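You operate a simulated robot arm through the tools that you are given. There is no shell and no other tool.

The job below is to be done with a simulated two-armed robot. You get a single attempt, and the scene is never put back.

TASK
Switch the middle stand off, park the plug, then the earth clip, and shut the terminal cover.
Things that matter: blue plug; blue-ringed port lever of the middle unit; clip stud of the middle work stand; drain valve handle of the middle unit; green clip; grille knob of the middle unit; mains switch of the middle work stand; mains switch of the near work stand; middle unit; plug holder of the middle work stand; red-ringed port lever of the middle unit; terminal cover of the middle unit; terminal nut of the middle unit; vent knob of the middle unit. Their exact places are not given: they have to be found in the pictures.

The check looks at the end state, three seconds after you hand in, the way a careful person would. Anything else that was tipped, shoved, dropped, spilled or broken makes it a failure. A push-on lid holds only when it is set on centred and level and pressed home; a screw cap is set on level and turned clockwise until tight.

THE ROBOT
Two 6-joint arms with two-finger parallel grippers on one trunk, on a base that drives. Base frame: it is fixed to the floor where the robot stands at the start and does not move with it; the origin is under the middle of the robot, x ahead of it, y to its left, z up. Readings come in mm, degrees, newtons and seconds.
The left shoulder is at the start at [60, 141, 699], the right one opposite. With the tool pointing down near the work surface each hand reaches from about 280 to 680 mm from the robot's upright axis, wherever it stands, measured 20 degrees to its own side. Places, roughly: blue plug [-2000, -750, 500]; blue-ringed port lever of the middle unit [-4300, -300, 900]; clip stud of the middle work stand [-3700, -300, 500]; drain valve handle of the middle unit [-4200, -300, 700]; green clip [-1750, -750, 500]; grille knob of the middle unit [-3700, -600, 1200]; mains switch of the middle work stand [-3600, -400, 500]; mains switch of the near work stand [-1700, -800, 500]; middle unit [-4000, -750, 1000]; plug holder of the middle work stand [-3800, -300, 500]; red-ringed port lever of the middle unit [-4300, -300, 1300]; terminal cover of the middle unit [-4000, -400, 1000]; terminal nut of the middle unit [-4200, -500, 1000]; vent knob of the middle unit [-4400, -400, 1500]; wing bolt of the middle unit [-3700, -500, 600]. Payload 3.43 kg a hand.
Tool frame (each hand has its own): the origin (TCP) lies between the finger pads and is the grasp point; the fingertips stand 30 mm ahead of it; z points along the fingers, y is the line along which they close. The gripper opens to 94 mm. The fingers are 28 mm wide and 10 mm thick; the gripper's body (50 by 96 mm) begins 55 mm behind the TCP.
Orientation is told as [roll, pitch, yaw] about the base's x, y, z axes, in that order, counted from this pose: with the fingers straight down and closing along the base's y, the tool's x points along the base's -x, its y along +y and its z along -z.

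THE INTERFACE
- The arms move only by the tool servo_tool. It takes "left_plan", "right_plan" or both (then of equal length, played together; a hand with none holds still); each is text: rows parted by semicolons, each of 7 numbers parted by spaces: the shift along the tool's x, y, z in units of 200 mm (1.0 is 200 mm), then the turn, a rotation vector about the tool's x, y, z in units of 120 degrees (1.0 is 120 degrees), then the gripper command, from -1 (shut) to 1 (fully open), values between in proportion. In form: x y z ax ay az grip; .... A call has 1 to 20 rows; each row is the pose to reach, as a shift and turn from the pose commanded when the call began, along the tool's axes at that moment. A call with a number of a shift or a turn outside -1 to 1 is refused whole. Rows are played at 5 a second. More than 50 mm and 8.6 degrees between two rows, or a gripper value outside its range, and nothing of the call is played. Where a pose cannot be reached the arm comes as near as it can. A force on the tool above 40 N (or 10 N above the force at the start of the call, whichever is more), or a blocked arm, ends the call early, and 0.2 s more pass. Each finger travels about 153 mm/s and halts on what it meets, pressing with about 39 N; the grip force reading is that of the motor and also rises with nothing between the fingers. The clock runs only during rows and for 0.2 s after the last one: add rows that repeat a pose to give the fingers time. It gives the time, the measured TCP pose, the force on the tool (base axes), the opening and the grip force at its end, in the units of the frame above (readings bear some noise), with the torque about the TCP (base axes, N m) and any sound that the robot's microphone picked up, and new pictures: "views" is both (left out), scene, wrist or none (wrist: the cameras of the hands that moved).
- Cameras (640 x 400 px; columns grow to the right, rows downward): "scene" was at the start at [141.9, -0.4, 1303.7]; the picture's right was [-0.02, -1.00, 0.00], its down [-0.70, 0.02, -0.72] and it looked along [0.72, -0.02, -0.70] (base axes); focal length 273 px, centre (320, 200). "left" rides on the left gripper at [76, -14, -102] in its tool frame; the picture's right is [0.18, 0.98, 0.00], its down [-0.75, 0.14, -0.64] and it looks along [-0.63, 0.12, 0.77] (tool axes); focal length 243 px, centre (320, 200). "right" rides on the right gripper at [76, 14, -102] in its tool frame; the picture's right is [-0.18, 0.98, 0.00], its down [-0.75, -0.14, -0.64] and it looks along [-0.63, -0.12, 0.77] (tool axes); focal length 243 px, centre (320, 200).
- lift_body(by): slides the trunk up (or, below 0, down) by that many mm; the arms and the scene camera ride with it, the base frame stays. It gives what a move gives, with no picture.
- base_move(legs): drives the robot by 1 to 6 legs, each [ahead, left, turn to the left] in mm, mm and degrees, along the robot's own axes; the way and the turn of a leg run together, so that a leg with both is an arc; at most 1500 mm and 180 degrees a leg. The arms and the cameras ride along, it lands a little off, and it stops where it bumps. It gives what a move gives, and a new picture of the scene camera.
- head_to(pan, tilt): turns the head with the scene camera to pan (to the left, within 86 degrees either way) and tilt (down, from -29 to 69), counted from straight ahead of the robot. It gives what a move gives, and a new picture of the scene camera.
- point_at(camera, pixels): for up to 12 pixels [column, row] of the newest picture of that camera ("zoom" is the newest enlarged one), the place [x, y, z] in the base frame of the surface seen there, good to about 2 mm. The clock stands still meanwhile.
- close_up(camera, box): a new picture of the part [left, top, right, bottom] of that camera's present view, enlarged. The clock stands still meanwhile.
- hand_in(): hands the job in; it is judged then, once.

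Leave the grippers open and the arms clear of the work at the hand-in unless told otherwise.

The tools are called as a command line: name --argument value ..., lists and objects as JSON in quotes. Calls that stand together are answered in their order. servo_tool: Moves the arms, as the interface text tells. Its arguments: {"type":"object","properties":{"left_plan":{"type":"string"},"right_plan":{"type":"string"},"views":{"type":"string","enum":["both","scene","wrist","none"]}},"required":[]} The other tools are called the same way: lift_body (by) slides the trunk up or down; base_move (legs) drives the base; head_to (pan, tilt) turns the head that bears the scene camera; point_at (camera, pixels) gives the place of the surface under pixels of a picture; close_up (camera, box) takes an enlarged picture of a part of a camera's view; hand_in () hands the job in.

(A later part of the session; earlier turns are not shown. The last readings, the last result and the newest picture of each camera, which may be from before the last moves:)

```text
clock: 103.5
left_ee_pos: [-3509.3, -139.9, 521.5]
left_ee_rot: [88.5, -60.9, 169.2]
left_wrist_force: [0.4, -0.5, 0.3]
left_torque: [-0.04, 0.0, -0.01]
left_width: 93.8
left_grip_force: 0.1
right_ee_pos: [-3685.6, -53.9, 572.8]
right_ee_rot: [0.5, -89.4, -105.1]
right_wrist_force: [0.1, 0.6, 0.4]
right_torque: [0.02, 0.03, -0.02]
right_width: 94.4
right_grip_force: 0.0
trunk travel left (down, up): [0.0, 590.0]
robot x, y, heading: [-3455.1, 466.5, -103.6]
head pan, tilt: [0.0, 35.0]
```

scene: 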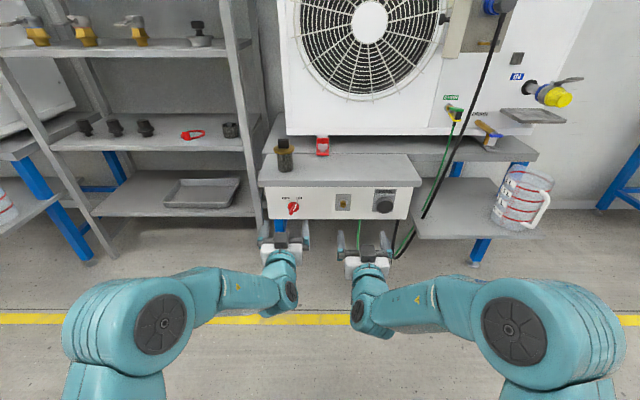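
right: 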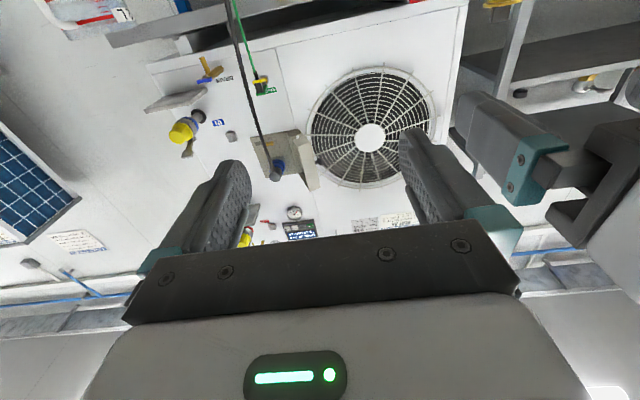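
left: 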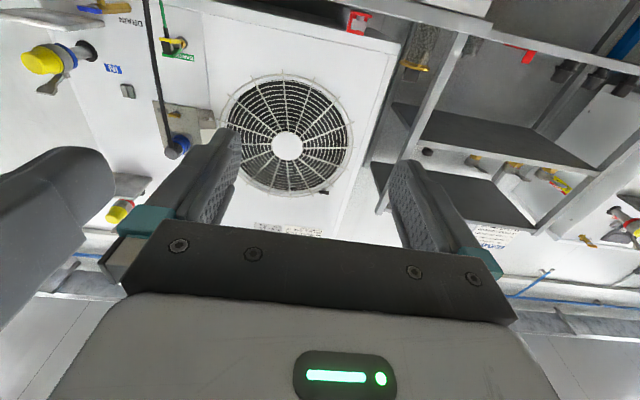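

Left hand at s=3380, z=521.5, 250 mm off the panel. Drive ahead 160 mm.

base_move --legs '[[160, 0, 0]]'

close_up --camera "scene" --box '[220, 180, 380, 280]'

close_up --camera "left" --box '[0, 0, 640, 400]'

```text
clock: 106.2
left_ee_pos: [-3544.6, -295.8, 522.8]
left_ee_rot: [88.5, -61.0, 169.1]
left_wrist_force: [-0.5, -0.5, 0.0]
left_torque: [-0.02, 0.01, -0.01]
left_width: 94.0
left_grip_force: 0.0
right_ee_pos: [-3721.0, -209.3, 573.9]
right_ee_rot: [2.4, -89.5, -106.9]
right_wrist_force: [-0.2, 0.2, 0.3]
right_torque: [-0.02, -0.02, 0.02]
right_width: 94.2
right_grip_force: 0.0
trunk travel left (down, up): [0.0, 590.0]
robot x, y, heading: [-3491.8, 312.2, -103.3]
head pan, tilt: [0.0, 35.0]
```

scene: 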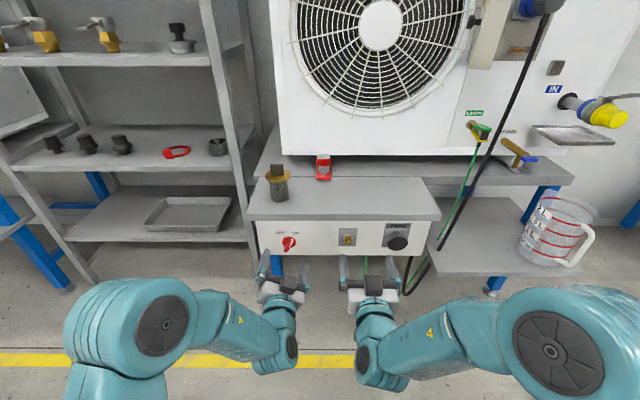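

```text
4.00 times, centred on (300, 230) of scene
```

zoom: 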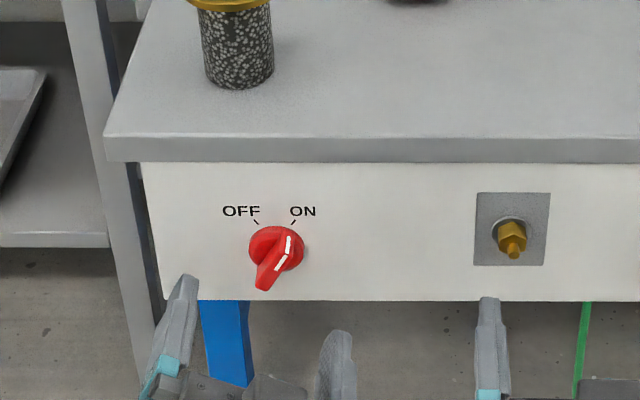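

```text
1.00 times, centred on (320, 200) of left (not enlarged: the box is as wide or as high as the picture)
```

zoom: 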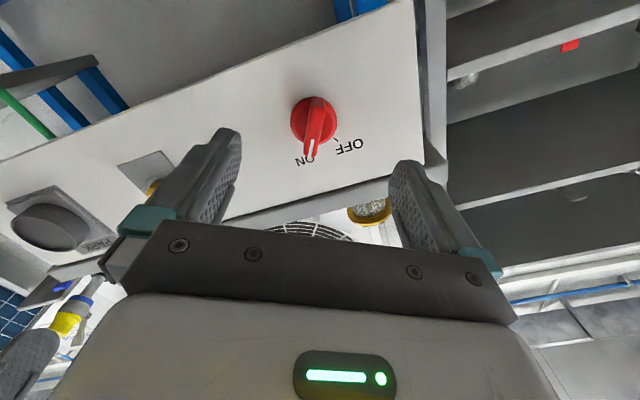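

The wrist picture shows the bar upright between the fingers at (313,125). I measure it from the wrist view to refine the offset.

close_up --camera "left" --box '[270, 80, 370, 170]'

point_at --camera "zoom" --pixels '[[290, 115], [285, 300], [290, 210], [180, 180], [420, 190], [310, 210], [270, 210]]'

```text
4.44 times, centred on (320, 125) of left
```

zoom: 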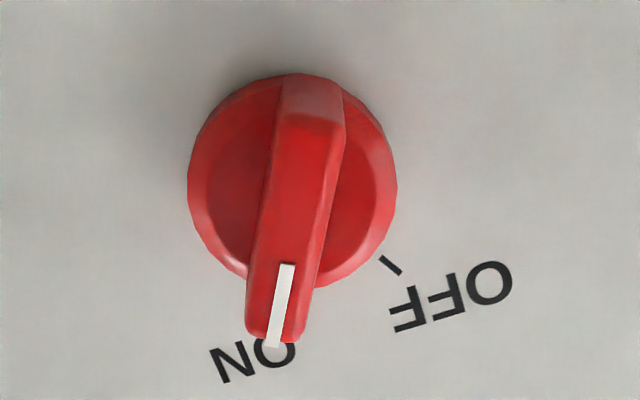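

```text
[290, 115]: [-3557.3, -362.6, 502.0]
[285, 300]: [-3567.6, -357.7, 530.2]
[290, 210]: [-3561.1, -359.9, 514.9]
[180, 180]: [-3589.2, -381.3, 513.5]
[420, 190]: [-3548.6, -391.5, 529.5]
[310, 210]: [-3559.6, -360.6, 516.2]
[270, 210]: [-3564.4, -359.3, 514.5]
```

I align (2.8 mm right, 3.8 mm down) and advance 49 mm, leaving fingers open for now.

servo_tool --left_plan "0.003 -0.01 0.05 0.004 -0.002 0 1; 0.007 -0.0265 0.1 0.0087 -0.0048 0 1; 0.007 -0.0265 0.15 0.0087 -0.0048 0 1; 0.007 -0.0265 0.2 0.0087 -0.0048 0 1; 0.007 -0.0265 0.245 0.0087 -0.0048 0 1; 0.007 -0.0265 0.245 0.0087 -0.0048 0 1" --views "both"

```text
clock: 107.5
left_ee_pos: [-3569.0, -339.2, 521.9]
left_ee_rot: [88.1, -60.9, 169.0]
left_wrist_force: [0.2, 1.3, -0.1]
left_torque: [0.01, -0.04, 0.02]
left_width: 94.5
left_grip_force: 0.1
left hand out of reach, approached as far as the arm can: row 2, 3, 4, 5, 6
right_ee_pos: [-3720.8, -210.4, 572.1]
right_ee_rot: [2.2, -89.5, -106.7]
right_wrist_force: [-0.8, 1.0, -0.3]
right_torque: [0.03, 0.02, 0.02]
right_width: 94.0
right_grip_force: 0.1
trunk travel left (down, up): [0.0, 590.0]
robot x, y, heading: [-3493.7, 316.1, -103.2]
head pan, tilt: [0.0, 35.0]
```

scene: 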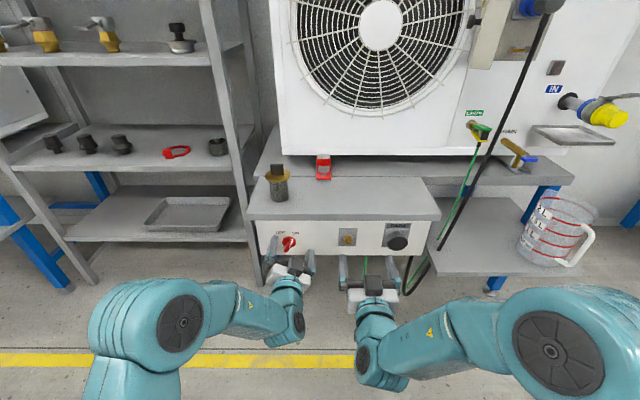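
left: 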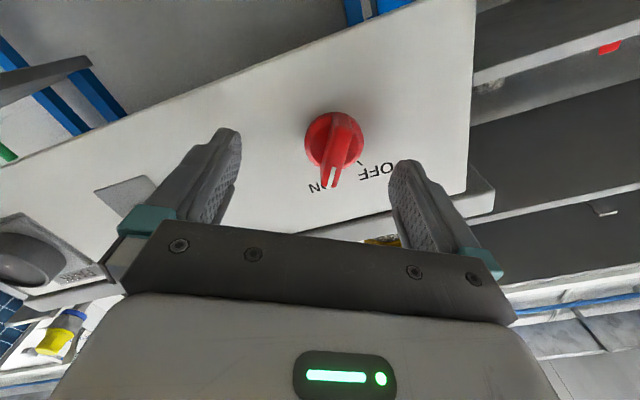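

The arm drifted 10 mm right (s=3391) at its lateral limit. I back off 40 mm, then shift the base 40 mm left so the hand works nearer the robot's midline.

servo_tool --left_plan "0 0 -0.1 0 0 0 1; 0 0 -0.2 0 0 0 1; 0 0 -0.25 0 0 0 1; 0 0 -0.25 0 0 0 1" --views "none"

base_move --legs '[[0, 45, -0.3]]'

```text
clock: 108.5
left_ee_pos: [-3557.5, -291.0, 521.9]
left_ee_rot: [88.6, -60.9, 168.1]
left_wrist_force: [0.9, -0.1, 0.5]
left_torque: [-0.02, 0.02, 0.04]
left_width: 94.2
left_grip_force: 0.2
right_ee_pos: [-3721.6, -208.9, 573.2]
right_ee_rot: [2.2, -89.6, -106.8]
right_wrist_force: [-0.6, 0.0, -0.4]
right_torque: [0.03, -0.01, 0.01]
right_width: 94.3
right_grip_force: 0.1
trunk travel left (down, up): [0.0, 590.0]
robot x, y, heading: [-3487.6, 313.1, -103.2]
head pan, tilt: [0.0, 35.0]
```

```text
clock: 109.8
left_ee_pos: [-3519.6, -301.0, 523.0]
left_ee_rot: [88.6, -61.0, 167.7]
left_wrist_force: [0.4, 0.3, 0.3]
left_torque: [-0.02, 0.01, -0.02]
left_width: 94.2
left_grip_force: 0.0
right_ee_pos: [-3680.3, -218.2, 573.0]
right_ee_rot: [6.8, -89.5, -111.5]
right_wrist_force: [-0.2, 0.2, -1.2]
right_torque: [0.01, 0.01, -0.01]
right_width: 93.9
right_grip_force: 0.0
trunk travel left (down, up): [0.0, 590.0]
robot x, y, heading: [-3445.6, 303.2, -103.6]
head pan, tilt: [0.0, 35.0]
```

scene: 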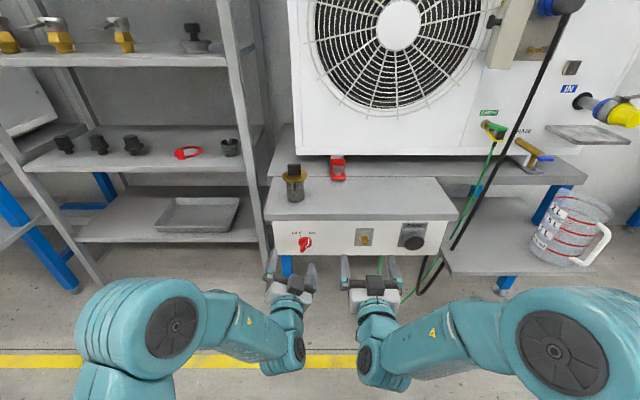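

Left hand: s=3352, n=-1114, z=523, tool axis square to the panel. I move 28 mm right, 4 mm down, then 50 mm forward to straddle the bar.

servo_tool --left_plan "-0.026 -0.067 0 0 0 0 1; -0.051 -0.1334 0.05 0 0 0 1; -0.051 -0.1334 0.1 0 0 0 1; -0.051 -0.1334 0.15 0 0 0 1; -0.051 -0.1334 0.2 0 0 0 1; -0.051 -0.1334 0.249 0 0 0 1; -0.051 -0.1334 0.249 0 0 0 1" --views "both"

```text
clock: 111.4
left_ee_pos: [-3556.4, -340.7, 518.6]
left_ee_rot: [88.6, -61.0, 167.8]
left_wrist_force: [-0.3, 0.4, -0.5]
left_torque: [0.02, -0.01, 0.02]
left_width: 94.2
left_grip_force: 0.1
right_ee_pos: [-3679.7, -218.6, 572.4]
right_ee_rot: [2.5, -89.5, -107.2]
right_wrist_force: [0.1, 0.0, -0.2]
right_torque: [0.02, 0.04, 0.02]
right_width: 93.8
right_grip_force: 0.0
trunk travel left (down, up): [0.0, 590.0]
robot x, y, heading: [-3446.7, 301.6, -103.5]
head pan, tilt: [0.0, 35.0]
```

scene: 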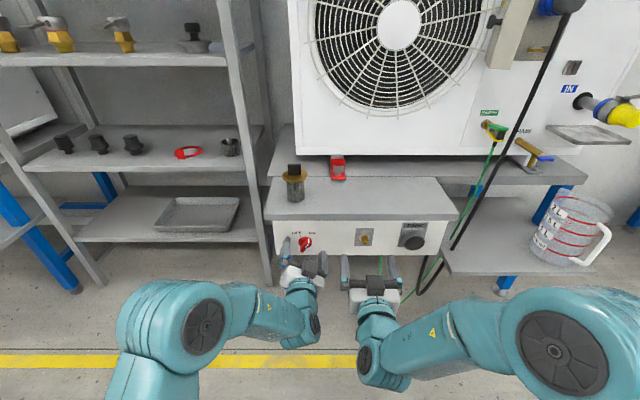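
left: 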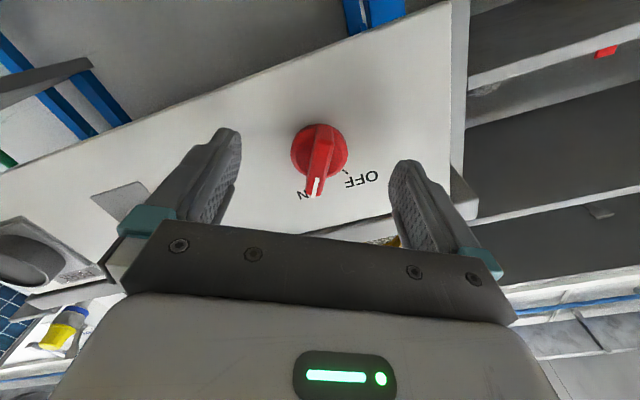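

The bar is centred between the fingers (TCP s=3379, n=-1161, z=519). I close on it.

servo_tool --left_plan "0 0 0 0 0 0 -1; 0 0 0 0 0 0 -1; 0 0 0 0 0 0 -1; 0 0 0 0 0 0 -1" --views "wrist"

```text
clock: 112.4
left_ee_pos: [-3555.8, -340.9, 518.6]
left_ee_rot: [88.7, -61.0, 167.8]
left_wrist_force: [-1.7, -0.8, -0.9]
left_torque: [-0.14, 0.03, 0.11]
left_width: 10.9
left_grip_force: 44.3
right_ee_pos: [-3680.4, -218.9, 573.1]
right_ee_rot: [3.0, -89.5, -107.6]
right_wrist_force: [0.7, -0.1, -0.3]
right_torque: [0.01, 0.0, 0.01]
right_width: 94.0
right_grip_force: 0.0
trunk travel left (down, up): [0.0, 590.0]
robot x, y, heading: [-3446.6, 303.7, -103.6]
head pan, tilt: [0.0, 35.0]
```

left: 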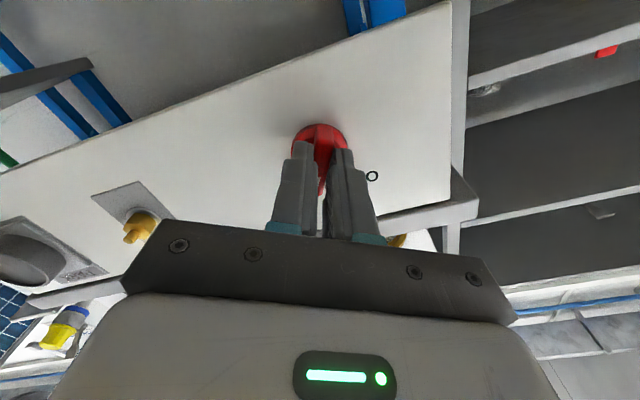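

Gripped the bar (width 10.9 mm, low side force). Now I turn it counter-clockwise (seen from the robot) by 62° toward OFF.

servo_tool --left_plan "0 0 0 0 0 -0.06 -1; 0 0 0 0 0 -0.12 -1; 0 0 0 0 0 -0.18 -1; 0 0 0 0 0 -0.24 -1; 0 0 0 0 0 -0.30 -1; 0 0 0 0 0 -0.36 -1; 0 0 0 0 0 -0.42 -1; 0 0 0 0 0 -0.47 -1; 0 0 0 0 0 -0.5167 -1; 0 0 0 0 0 -0.5167 -1" --views "both"

```text
clock: 114.1
left_ee_pos: [-3560.4, -348.0, 522.0]
left_ee_rot: [-84.8, -69.5, -17.1]
left_wrist_force: [8.5, 9.5, -0.6]
left_torque: [-0.73, 0.18, -0.31]
left_width: 11.1
left_grip_force: 44.4
left hand out of reach, approached as far as the arm can: row 7, 8
right_ee_pos: [-3678.7, -219.0, 574.1]
right_ee_rot: [-1.1, -89.6, -103.6]
right_wrist_force: [0.0, -0.4, -0.7]
right_torque: [-0.01, 0.01, 0.01]
right_width: 93.9
right_grip_force: 0.0
trunk travel left (down, up): [0.0, 590.0]
robot x, y, heading: [-3447.6, 303.2, -103.6]
head pan, tilt: [0.0, 35.0]
stopped in row 8 (left hand): the force on the tool passed its limit at 68 N (the readings are from after the stop); the commanded pose is now the measured one
```

scene: 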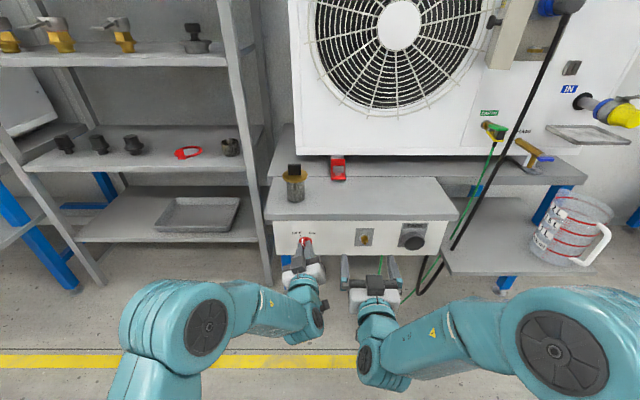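
left: 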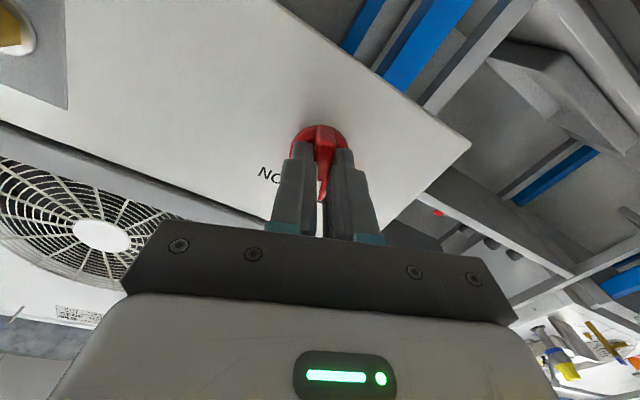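

The arm hit a reach limit after ~49° of turn. I relieve the press, open the fingers and back off to look at the switch.

servo_tool --left_plan "0 0 -0.02 0 0 0 -1; 0 0 -0.04 0 0 0 -1; 0 0 -0.04 0 0 0 0; 0 0 -0.04 0 0 0 1; 0 0 -0.04 0 0 0 1; 0 0 -0.04 0 0 0 1; 0 0 -0.1 0 0 0 1; 0 0 -0.2 0 0 0 1; 0 0 -0.3 0 0 0 1; 0 0 -0.35 0 0 0 1" --views "both"

close_up --camera "scene" --box '[265, 205, 345, 265]'

close_up --camera "left" --box '[240, 60, 400, 190]'

```text
clock: 116.3
left_ee_pos: [-3557.8, -289.4, 540.3]
left_ee_rot: [-83.2, -70.5, -18.3]
left_wrist_force: [0.4, -0.1, 0.2]
left_torque: [0.04, 0.0, -0.01]
left_width: 94.1
left_grip_force: 0.0
left hand out of reach, approached as far as the arm can: row 8, 9, 10
right_ee_pos: [-3679.9, -218.6, 573.2]
right_ee_rot: [1.6, -89.5, -106.2]
right_wrist_force: [-1.3, -0.3, 0.7]
right_torque: [0.01, 0.0, 0.03]
right_width: 93.9
right_grip_force: 0.0
trunk travel left (down, up): [0.0, 590.0]
robot x, y, heading: [-3445.3, 301.7, -103.6]
head pan, tilt: [0.0, 35.0]
```

scene: 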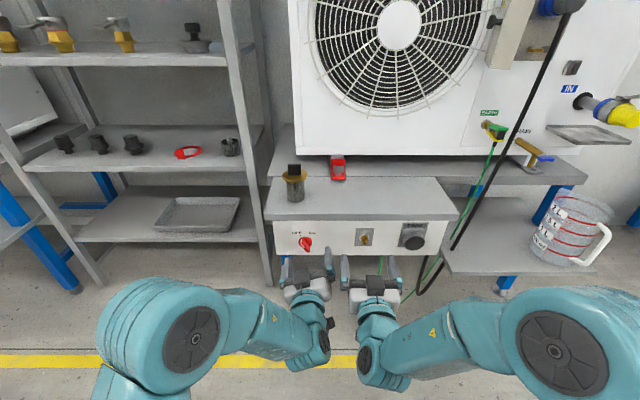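
left: 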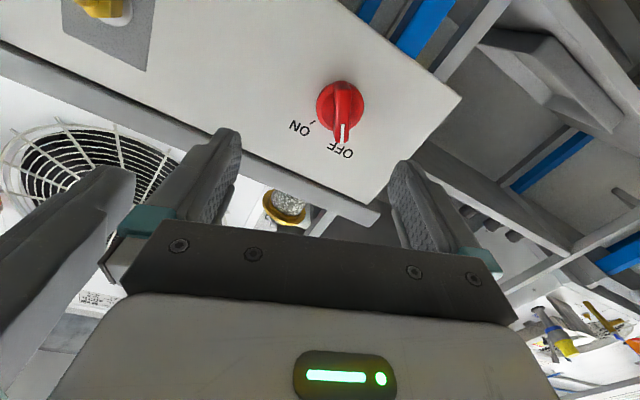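

```text
6.67 times, centred on (305, 235) of scene
```

zoom: 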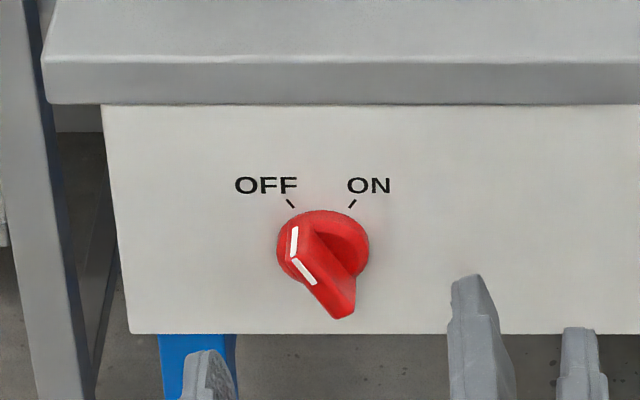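

```text
3.08 times, centred on (320, 125) of left
```

zoom: 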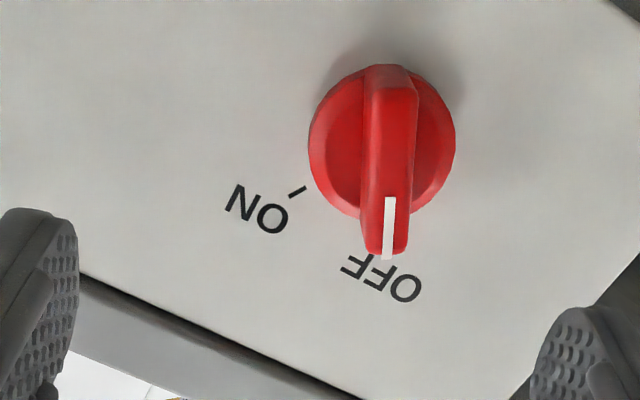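

The switch now points to OFF. I verify the angle by measuring the bar's ends.

close_up --camera "scene" --box '[265, 205, 345, 265]'

point_at --camera "zoom" --pixels '[[343, 312], [330, 295], [306, 272], [298, 262], [313, 235], [290, 203], [351, 204]]'

```text
6.67 times, centred on (305, 235) of scene
```

zoom: 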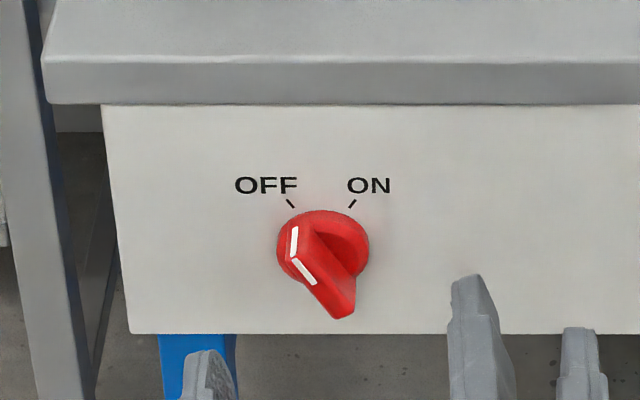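

```text
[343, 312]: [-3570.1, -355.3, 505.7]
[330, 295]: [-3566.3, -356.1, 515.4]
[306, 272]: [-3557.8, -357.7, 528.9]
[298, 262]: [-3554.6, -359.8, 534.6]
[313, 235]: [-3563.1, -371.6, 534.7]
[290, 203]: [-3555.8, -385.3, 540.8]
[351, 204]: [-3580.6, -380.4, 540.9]
```

The bar sits at -29°, exactly the OFF mark: the middle stand is off. Next is the plug. I back the base off 180 mm and raise the trunk 490 mm so the right hand comes to the plug's height.

base_move --legs '[[-180, 0, 0]]'

lift_body --by 485

```text
clock: 119.2
left_ee_pos: [-3516.2, -115.2, 539.3]
left_ee_rot: [-83.2, -70.6, -18.5]
left_wrist_force: [0.6, -0.1, 0.4]
left_torque: [0.02, 0.0, -0.01]
left_width: 94.1
left_grip_force: 0.1
right_ee_pos: [-3640.4, -43.1, 574.0]
right_ee_rot: [0.7, -89.5, -105.5]
right_wrist_force: [0.2, -0.3, 0.3]
right_torque: [0.03, -0.03, 0.01]
right_width: 94.1
right_grip_force: 0.1
trunk travel left (down, up): [0.0, 590.0]
robot x, y, heading: [-3402.2, 478.4, -103.6]
head pan, tilt: [0.0, 35.0]
```

scene: 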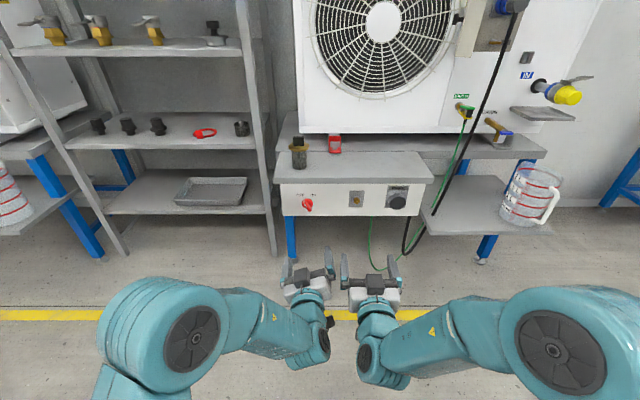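

```text
refused: 485 is not a number from -400 to 400
```

Lift is limited to 400 per call; I do it in two steps.

lift_body --by 285

lift_body --by 200

```text
clock: 122.1
left_ee_pos: [-3516.5, -115.1, 825.0]
left_ee_rot: [-83.3, -70.4, -18.5]
left_wrist_force: [0.2, -0.4, -0.5]
left_torque: [0.0, 0.03, -0.02]
left_width: 94.0
left_grip_force: 0.0
right_ee_pos: [-3640.6, -44.2, 857.6]
right_ee_rot: [0.9, -89.5, -105.7]
right_wrist_force: [0.7, 0.4, -0.4]
right_torque: [0.0, -0.01, -0.01]
right_width: 93.8
right_grip_force: 0.1
trunk travel left (down, up): [-285.0, 305.0]
robot x, y, heading: [-3401.8, 475.6, -103.5]
head pan, tilt: [0.0, 35.0]
```

```text
clock: 124.2
left_ee_pos: [-3515.8, -114.6, 1024.1]
left_ee_rot: [-83.1, -70.6, -18.3]
left_wrist_force: [-0.6, 1.1, 0.5]
left_torque: [0.01, 0.01, -0.03]
left_width: 93.9
left_grip_force: 0.1
right_ee_pos: [-3638.9, -44.8, 1059.1]
right_ee_rot: [0.9, -89.6, -105.8]
right_wrist_force: [0.3, -0.4, 0.3]
right_torque: [-0.02, -0.02, 0.0]
right_width: 93.9
right_grip_force: 0.1
trunk travel left (down, up): [-485.0, 105.0]
robot x, y, heading: [-3403.5, 482.0, -103.4]
head pan, tilt: [0.0, 35.0]
```

Right hand is at z≈1059. Now I stow the left hand: undo the roll and pull back, then turn it to point down at the side.

servo_tool --left_plan "0 0 -0.1 0 0 0.05 1; 0 0 -0.2 0 0 0.1 1; 0 0 -0.3 0 0 0.15 1; 0 0 -0.3 0 0 0.17 1; 0 0 -0.3 0 0 0.17 1" --views "none"

servo_tool --left_plan "0.05 0.05 -0.02 0 0.068 0 1; 0.1 0.1 -0.05 0 0.136 0 1; 0.15 0.15 -0.08 0 0.204 0 1; 0.2 0.2 -0.1 0 0.272 0 1; 0.25 0.25 -0.12 0 0.34 0 1; 0.3 0.3 -0.15 0 0.408 0 1; 0.35 0.35 -0.18 0 0.476 0 1; 0.4 0.4 -0.2 0 0.544 0 1; 0.45 0.45 -0.22 0 0.612 0 1; 0.5 0.5 -0.25 0 0.68 0 1; 0.55 0.55 -0.25 0 0.75 0 1; 0.6 0.6 -0.25 0 0.75 0 1" --views "scene"

```text
clock: 125.4
left_ee_pos: [-3504.8, -56.3, 1028.7]
left_ee_rot: [25.6, -87.5, -127.7]
left_wrist_force: [1.1, -0.7, -0.3]
left_torque: [-0.03, -0.02, 0.01]
left_width: 93.8
left_grip_force: 0.1
right_ee_pos: [-3638.3, -43.5, 1057.3]
right_ee_rot: [1.1, -89.5, -105.9]
right_wrist_force: [0.2, 0.3, 1.0]
right_torque: [-0.01, 0.0, -0.01]
right_width: 94.0
right_grip_force: 0.0
trunk travel left (down, up): [-485.0, 105.0]
robot x, y, heading: [-3404.3, 481.6, -103.6]
head pan, tilt: [0.0, 35.0]
```

```text
clock: 128.0
left_ee_pos: [-3372.3, -28.0, 912.4]
left_ee_rot: [1.0, 2.3, -102.1]
left_wrist_force: [-0.6, 0.2, -0.2]
left_torque: [0.04, -0.01, -0.02]
left_width: 94.2
left_grip_force: 0.1
right_ee_pos: [-3638.7, -44.2, 1058.1]
right_ee_rot: [-1.5, -89.5, -103.4]
right_wrist_force: [0.1, 0.3, 0.3]
right_torque: [0.02, -0.03, 0.01]
right_width: 94.0
right_grip_force: 0.1
trunk travel left (down, up): [-485.0, 105.0]
robot x, y, heading: [-3404.6, 476.9, -103.4]
head pan, tilt: [0.0, 35.0]
```

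scene: 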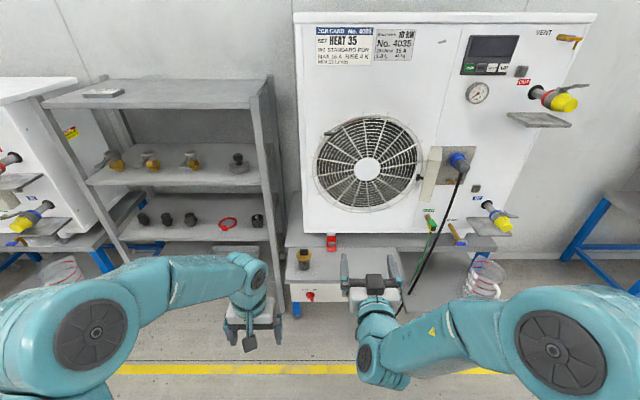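

The display on the unit went dark - power is off. I pull the left hand back a little more and shift the base 424 mm right so the right hand lines up with the plug.

servo_tool --left_plan "0.15 0 0 0 0 0 1; 0.3 0 0 0 0 0 1; 0.3 0 0 0 0 0 1" --views "none"

base_move --legs '[[0, -424, 0]]'

close_up --camera "scene" --box '[240, 120, 400, 240]'

```text
clock: 128.8
left_ee_pos: [-3361.8, 30.8, 915.2]
left_ee_rot: [1.1, 2.3, -102.0]
left_wrist_force: [-0.2, 0.6, 0.4]
left_torque: [-0.01, 0.06, 0.0]
left_width: 93.8
left_grip_force: 0.1
right_ee_pos: [-3639.4, -44.1, 1057.1]
right_ee_rot: [0.5, -89.4, -105.3]
right_wrist_force: [1.1, -0.6, -0.2]
right_torque: [-0.03, -0.01, -0.01]
right_width: 93.9
right_grip_force: 0.0
trunk travel left (down, up): [-485.0, 105.0]
robot x, y, heading: [-3399.4, 481.0, -103.4]
head pan, tilt: [0.0, 35.0]
```

```text
clock: 134.7
left_ee_pos: [-3762.0, 126.5, 915.3]
left_ee_rot: [1.0, 2.3, -101.1]
left_wrist_force: [1.4, -0.1, -0.2]
left_torque: [-0.01, -0.02, -0.03]
left_width: 93.9
left_grip_force: 0.0
right_ee_pos: [-4038.7, 46.7, 1058.8]
right_ee_rot: [1.7, -89.6, -105.6]
right_wrist_force: [0.3, -0.7, 0.2]
right_torque: [0.02, -0.03, 0.04]
right_width: 94.0
right_grip_force: 0.1
trunk travel left (down, up): [-485.0, 105.0]
robot x, y, heading: [-3809.4, 575.3, -102.7]
head pan, tilt: [0.0, 35.0]
```

scene: 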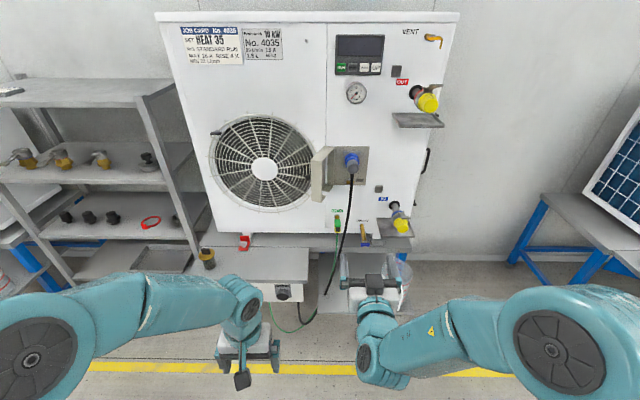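

```text
3.33 times, centred on (320, 180) of scene
```

zoom: 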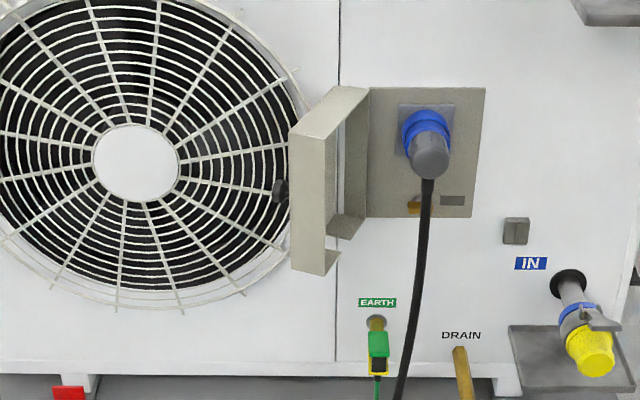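

Clear view of the plug now (430,145 zoom). I zoom more and measure plug body, ring, box and cover.

close_up --camera "scene" --box '[305, 140, 375, 200]'

point_at --camera "zoom" --pixels '[[385, 165], [395, 130], [370, 150], [420, 152], [400, 100], [365, 90], [435, 90], [395, 175], [350, 80], [290, 100], [265, 270], [410, 200]]'

```text
6.67 times, centred on (340, 170) of scene
```

zoom: 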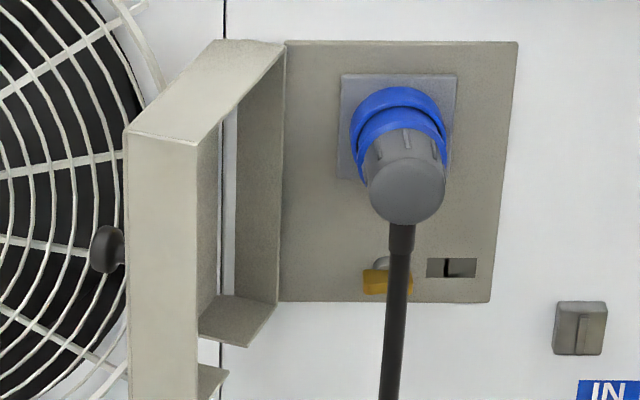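

```text
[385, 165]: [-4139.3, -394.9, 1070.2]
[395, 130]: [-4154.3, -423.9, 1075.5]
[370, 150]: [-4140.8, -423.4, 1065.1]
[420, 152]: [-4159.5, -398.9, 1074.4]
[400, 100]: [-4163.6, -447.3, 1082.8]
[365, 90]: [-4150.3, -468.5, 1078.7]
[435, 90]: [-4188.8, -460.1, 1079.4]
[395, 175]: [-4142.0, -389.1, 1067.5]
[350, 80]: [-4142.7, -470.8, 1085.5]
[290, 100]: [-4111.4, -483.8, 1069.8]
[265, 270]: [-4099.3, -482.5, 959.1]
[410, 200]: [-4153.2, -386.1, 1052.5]
```

Plug axis ≈ (s 3944, z 1058), end face at n≈-1345, ring at n≈-1395. The right hand is at s≈3938, z≈1059. I drive ahead 380 mm, ending with the fingertips ~30 mm short of the plug.

base_move --legs '[[250, 0, 0], [130, 0, 0]]'

close_up --camera "right" --box '[0, 0, 640, 400]'

```text
clock: 140.4
left_ee_pos: [-3845.7, -244.6, 915.1]
left_ee_rot: [1.2, 2.2, -101.1]
left_wrist_force: [0.3, -1.0, 0.3]
left_torque: [-0.03, 0.03, 0.01]
left_width: 94.1
left_grip_force: 0.0
right_ee_pos: [-4122.6, -323.6, 1059.3]
right_ee_rot: [8.4, -89.6, -112.3]
right_wrist_force: [0.6, 0.0, 0.6]
right_torque: [-0.03, 0.0, 0.01]
right_width: 94.0
right_grip_force: 0.0
trunk travel left (down, up): [-485.0, 105.0]
robot x, y, heading: [-3898.3, 199.7, -102.8]
head pan, tilt: [0.0, 35.0]
```

scene: 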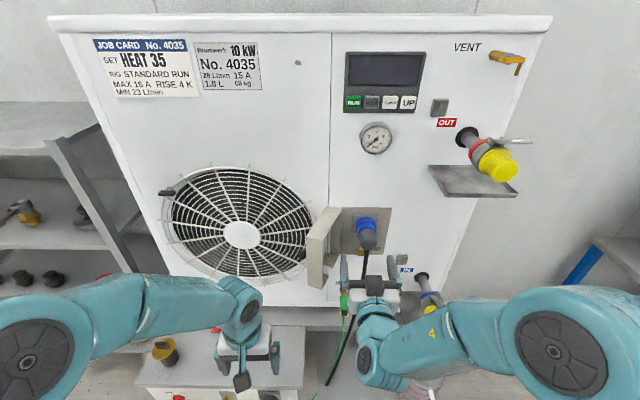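

```text
1.00 times, centred on (320, 200) of right (not enlarged: the box is as wide or as high as the picture)
```

zoom: 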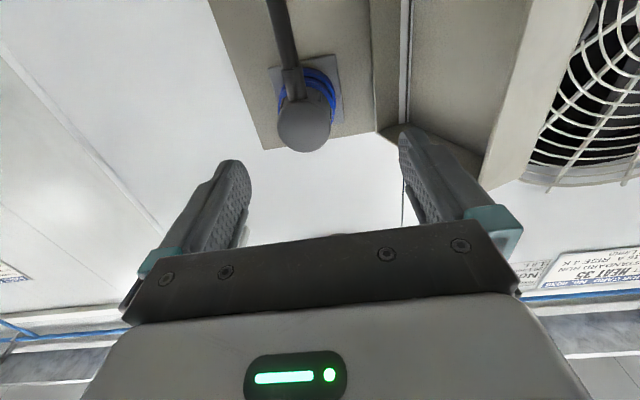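

In the wrist picture (upside down) the plug's end is at (303,130), slightly to the world-right of the finger centre. I measure it from here.

close_up --camera "right" --box '[240, 40, 400, 170]'

point_at --camera "zoom" --pixels '[[265, 260], [180, 255], [340, 255], [265, 305], [262, 215], [200, 190], [320, 170], [450, 300], [540, 230]]'

```text
3.08 times, centred on (320, 105) of right
```

zoom: 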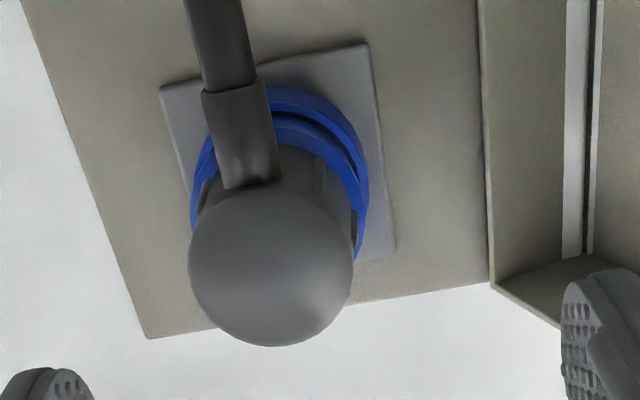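

```text
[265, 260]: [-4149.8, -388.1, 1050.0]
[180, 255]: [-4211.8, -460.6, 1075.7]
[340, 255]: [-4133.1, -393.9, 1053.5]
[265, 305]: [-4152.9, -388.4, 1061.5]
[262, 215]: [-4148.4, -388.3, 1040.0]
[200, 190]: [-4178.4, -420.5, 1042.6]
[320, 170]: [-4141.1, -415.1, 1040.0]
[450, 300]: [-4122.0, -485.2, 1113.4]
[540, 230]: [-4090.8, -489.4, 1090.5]
```

Plug end centre: s≈3943, z≈1051. I shift 10 mm right, 8 mm down, set the opening to ~72 mm and advance 80 mm over the plug body.

servo_tool --right_plan "0.02 -0.025 0 0 0 0 0.53; 0.04 -0.05 0 0 0 0 0.53; 0.04 -0.05 0.1 0 0 0 0.53; 0.04 -0.05 0.2 0 0 0 0.53; 0.04 -0.05 0.3 0 0 0 0.53; 0.04 -0.05 0.405 0 0 0 0.53; 0.04 -0.05 0.405 0 0 0 0.53" --views "both"

```text
clock: 142.0
left_ee_pos: [-3843.4, -244.5, 916.1]
left_ee_rot: [1.0, 2.2, -101.0]
left_wrist_force: [1.0, 0.0, 0.5]
left_torque: [-0.02, -0.01, 0.01]
left_width: 94.1
left_grip_force: 0.0
right_ee_pos: [-4141.7, -401.4, 1054.3]
right_ee_rot: [1.3, -89.3, -105.7]
right_wrist_force: [0.1, 0.1, 0.6]
right_torque: [0.02, 0.01, 0.0]
right_width: 71.9
right_grip_force: 0.1
right hand out of reach, approached as far as the arm can: row 4, 5, 6, 7
trunk travel left (down, up): [-485.0, 105.0]
robot x, y, heading: [-3891.6, 201.2, -102.3]
head pan, tilt: [0.0, 35.0]
```

scene: 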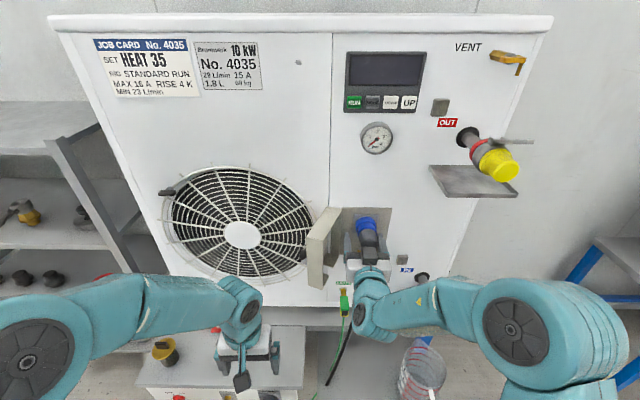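
right: 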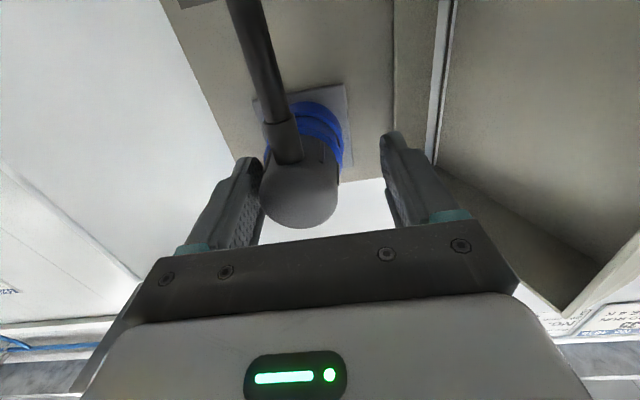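

The arm reached its lateral limit (s=3934, 10 mm left of the plug axis). I retreat 85 mm, shift the base 40 mm right, and re-approach with margin.

servo_tool --right_plan "0 0 -0.1 0 0 0 0.53; 0 0 -0.2 0 0 0 0.53; 0 0 -0.3 0 0 0 0.53; 0 0 -0.42 0 0 0 0.53; 0 0 -0.42 0 0 0 0.53" --views "none"

base_move --legs '[[0, -40, -0.6]]'

```text
clock: 143.2
left_ee_pos: [-3845.4, -246.6, 914.5]
left_ee_rot: [1.1, 2.3, -101.0]
left_wrist_force: [0.1, -0.2, -0.4]
left_torque: [0.05, 0.0, 0.02]
left_width: 94.0
left_grip_force: 0.0
right_ee_pos: [-4119.5, -321.8, 1054.8]
right_ee_rot: [3.3, -89.5, -107.1]
right_wrist_force: [-0.2, 0.0, -0.3]
right_torque: [-0.02, 0.0, 0.03]
right_width: 71.8
right_grip_force: 0.1
trunk travel left (down, up): [-485.0, 105.0]
robot x, y, heading: [-3897.8, 200.9, -102.6]
head pan, tilt: [0.0, 35.0]
```

```text
clock: 144.4
left_ee_pos: [-3887.2, -237.6, 914.5]
left_ee_rot: [1.0, 2.3, -101.6]
left_wrist_force: [0.6, 0.4, 0.6]
left_torque: [-0.01, 0.01, 0.01]
left_width: 94.0
left_grip_force: 0.0
right_ee_pos: [-4162.9, -309.7, 1054.7]
right_ee_rot: [-3.5, -89.4, -101.0]
right_wrist_force: [0.3, 0.1, -0.1]
right_torque: [0.01, 0.0, 0.02]
right_width: 72.1
right_grip_force: 0.1
trunk travel left (down, up): [-485.0, 105.0]
robot x, y, heading: [-3937.1, 209.2, -103.1]
head pan, tilt: [0.0, 35.0]
```

scene: 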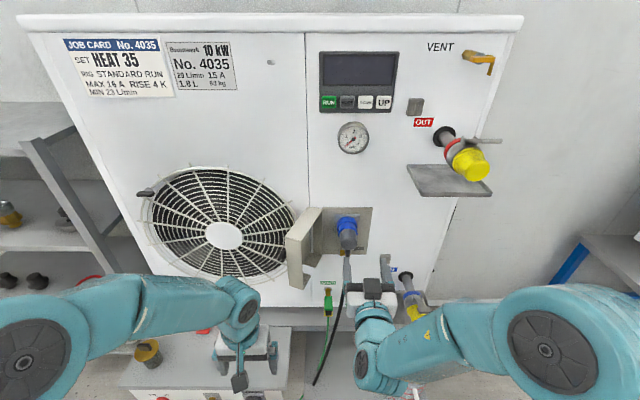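

Right hand now at s=3976, n=-1273. I shift 33 mm left, correct 1° of yaw, then advance 85 mm.

servo_tool --right_plan "0.005 0.08 0 -0.004 0 0 0.53; 0.015 0.17 0 -0.0083 0 0 0.53; 0.015 0.17 0.1 -0.0083 0 0 0.53; 0.015 0.17 0.2 -0.0083 0 0 0.53; 0.015 0.17 0.3 -0.0083 0 0 0.53; 0.015 0.17 0.425 -0.0083 0 0 0.53; 0.015 0.17 0.425 -0.0083 0 0 0.53" --views "both"

```text
clock: 146.0
left_ee_pos: [-3887.5, -235.9, 915.5]
left_ee_rot: [1.0, 2.2, -101.7]
left_wrist_force: [-0.7, -0.2, 0.5]
left_torque: [-0.01, 0.0, 0.02]
left_width: 94.0
left_grip_force: 0.1
right_ee_pos: [-4152.2, -400.5, 1052.4]
right_ee_rot: [-1.0, -89.6, -102.5]
right_wrist_force: [0.1, 0.2, 0.6]
right_torque: [-0.01, 0.01, 0.01]
right_width: 71.9
right_grip_force: 0.0
trunk travel left (down, up): [-485.0, 105.0]
robot x, y, heading: [-3939.6, 207.9, -103.1]
head pan, tilt: [0.0, 35.0]
```

scene: 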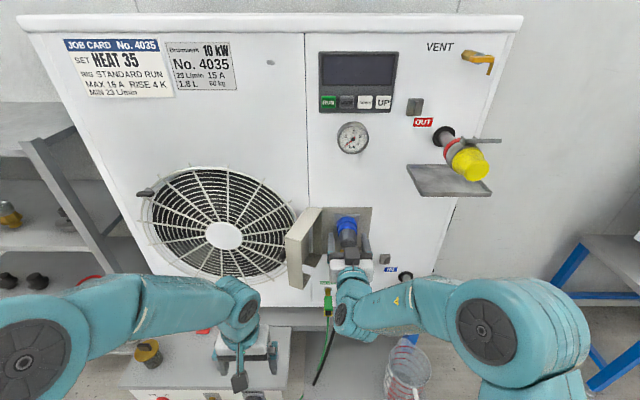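
right: 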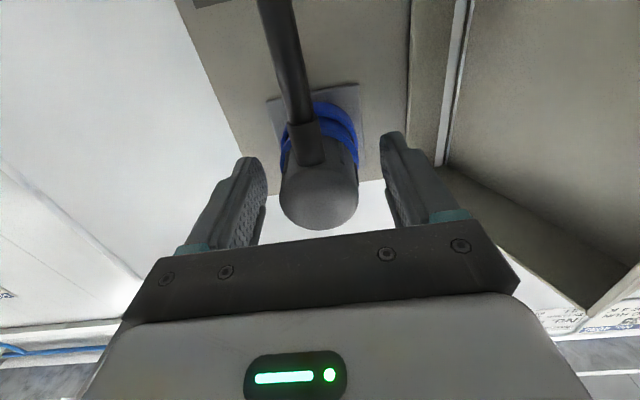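

Centred: TCP s=3944, n=-1359, z=1052, yaw square, plug between the fingers. I close the gripper.

servo_tool --right_plan "0 0 0 0 0 0 -1; 0 0 0 0 0 0 -1; 0 0 0 0 0 0 -1; 0 0 0 0 0 0 -1" --views "wrist"

```text
clock: 147.0
left_ee_pos: [-3888.9, -237.3, 915.8]
left_ee_rot: [1.1, 2.3, -101.7]
left_wrist_force: [-0.5, -0.3, 0.5]
left_torque: [-0.01, 0.03, -0.01]
left_width: 94.2
left_grip_force: 0.0
right_ee_pos: [-4153.6, -401.8, 1051.8]
right_ee_rot: [9.0, -89.5, -112.6]
right_wrist_force: [-6.4, -0.8, 1.0]
right_torque: [-0.01, -0.02, -0.17]
right_width: 42.9
right_grip_force: 39.0
trunk travel left (down, up): [-485.0, 105.0]
robot x, y, heading: [-3941.3, 212.0, -103.2]
head pan, tilt: [0.0, 35.0]
```

right: 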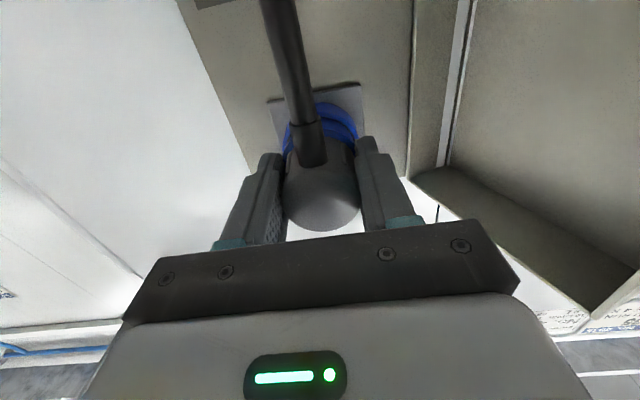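

Gripped at 42.9 mm. I pull straight back, 5 mm per row, watching the force.

servo_tool --right_plan "0 0 -0.025 0 0 0 -1; 0 0 -0.05 0 0 0 -1; 0 0 -0.075 0 0 0 -1; 0 0 -0.1 0 0 0 -1; 0 0 -0.125 0 0 0 -1; 0 0 -0.15 0 0 0 -1; 0 0 -0.175 0 0 0 -1; 0 0 -0.2 0 0 0 -1" --views "both"

```text
clock: 148.8
left_ee_pos: [-3887.3, -237.3, 914.4]
left_ee_rot: [0.9, 2.2, -101.7]
left_wrist_force: [-0.3, -0.1, 0.2]
left_torque: [-0.01, 0.01, -0.01]
left_width: 93.8
left_grip_force: 0.1
right_ee_pos: [-4143.5, -361.9, 1051.8]
right_ee_rot: [3.2, -89.5, -106.8]
right_wrist_force: [-0.4, 0.0, 0.2]
right_torque: [0.02, -0.02, -0.01]
right_width: 42.8
right_grip_force: 38.7
trunk travel left (down, up): [-485.0, 105.0]
robot x, y, heading: [-3935.5, 213.7, -103.2]
head pan, tilt: [0.0, 35.0]
```

scene: 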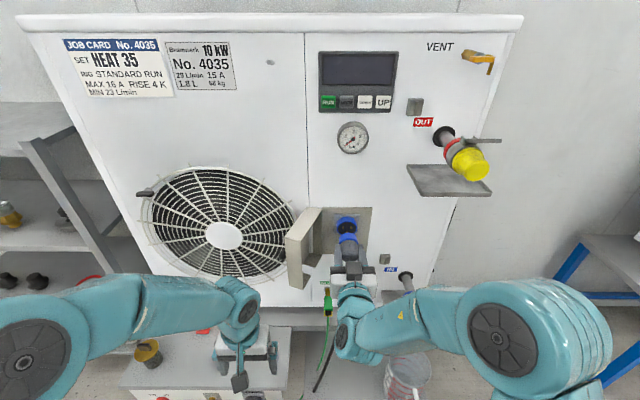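
right: 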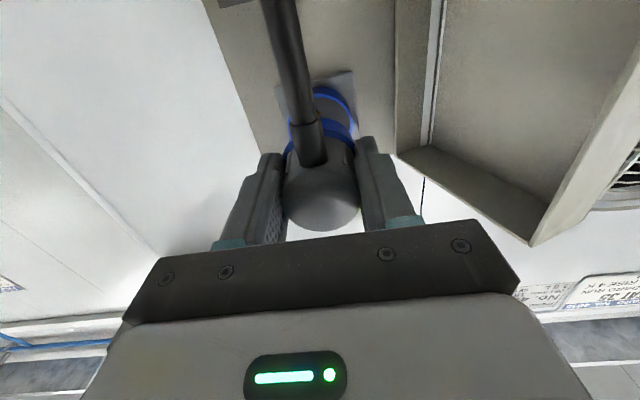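

The plug is out of the socket (force ~0, still held at 42.8 mm). I back the base 200 mm to clear the box.

base_move --legs '[[-200, 0, 0]]'

close_up --camera "right" --box '[0, 0, 640, 400]'

```text
clock: 151.9
left_ee_pos: [-3842.6, -42.9, 915.4]
left_ee_rot: [0.9, 2.2, -101.7]
left_wrist_force: [0.6, -0.2, -0.1]
left_torque: [0.0, 0.01, -0.03]
left_width: 94.1
left_grip_force: 0.0
right_ee_pos: [-4097.6, -166.7, 1050.9]
right_ee_rot: [-0.7, -89.6, -102.7]
right_wrist_force: [-0.6, 0.8, -1.4]
right_torque: [0.05, -0.05, 0.0]
right_width: 42.8
right_grip_force: 39.2
trunk travel left (down, up): [-485.0, 105.0]
robot x, y, heading: [-3890.5, 400.6, -103.3]
head pan, tilt: [0.0, 35.0]
```

scene: 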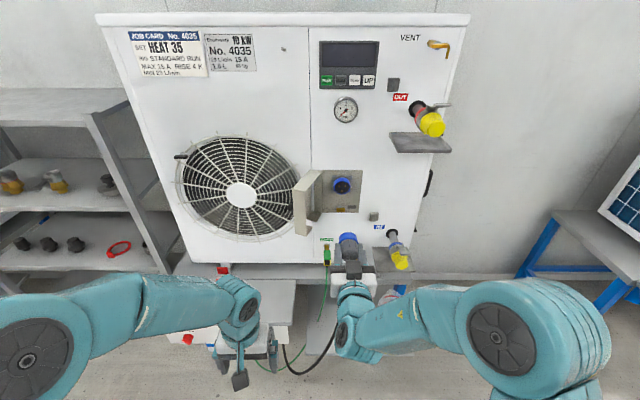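

```text
1.00 times, centred on (320, 200) of right (not enlarged: the box is as wide or as high as the picture)
```

zoom: 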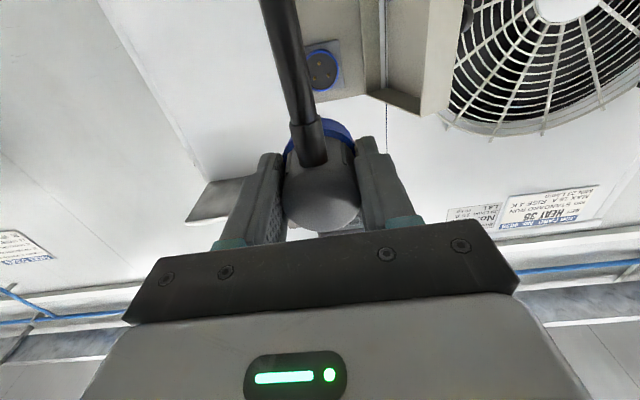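

The socket with holes is visible, plug firmly held. I back off another 80 mm and shift 276 mm left to line up with the PARK holder.

base_move --legs '[[-90, 0, 0], [0, 276, 0]]'

lift_body --by -285

```text
clock: 157.4
left_ee_pos: [-3559.3, -17.6, 915.0]
left_ee_rot: [1.0, 2.3, -102.0]
left_wrist_force: [-0.2, -0.4, 0.6]
left_torque: [-0.01, -0.02, 0.02]
left_width: 94.1
left_grip_force: 0.0
right_ee_pos: [-3813.9, -139.9, 1051.0]
right_ee_rot: [0.3, -89.5, -104.2]
right_wrist_force: [0.0, -1.2, -1.8]
right_torque: [0.07, 0.05, -0.02]
right_width: 43.1
right_grip_force: 39.1
trunk travel left (down, up): [-485.0, 105.0]
robot x, y, heading: [-3605.6, 427.8, -103.2]
head pan, tilt: [0.0, 35.0]
```

scene: 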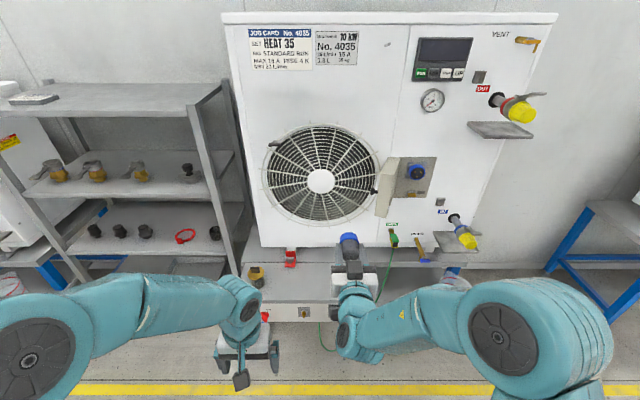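

```text
clock: 160.3
left_ee_pos: [-3558.5, -17.4, 629.2]
left_ee_rot: [0.9, 2.2, -101.9]
left_wrist_force: [0.0, -0.8, -0.7]
left_torque: [0.0, -0.02, 0.0]
left_width: 94.5
left_grip_force: 0.0
right_ee_pos: [-3813.9, -140.5, 765.6]
right_ee_rot: [0.7, -89.5, -104.4]
right_wrist_force: [0.3, 0.1, -0.8]
right_torque: [0.05, 0.03, -0.01]
right_width: 43.1
right_grip_force: 39.0
trunk travel left (down, up): [-200.0, 390.0]
robot x, y, heading: [-3604.2, 430.4, -103.4]
head pan, tilt: [0.0, 35.0]
```

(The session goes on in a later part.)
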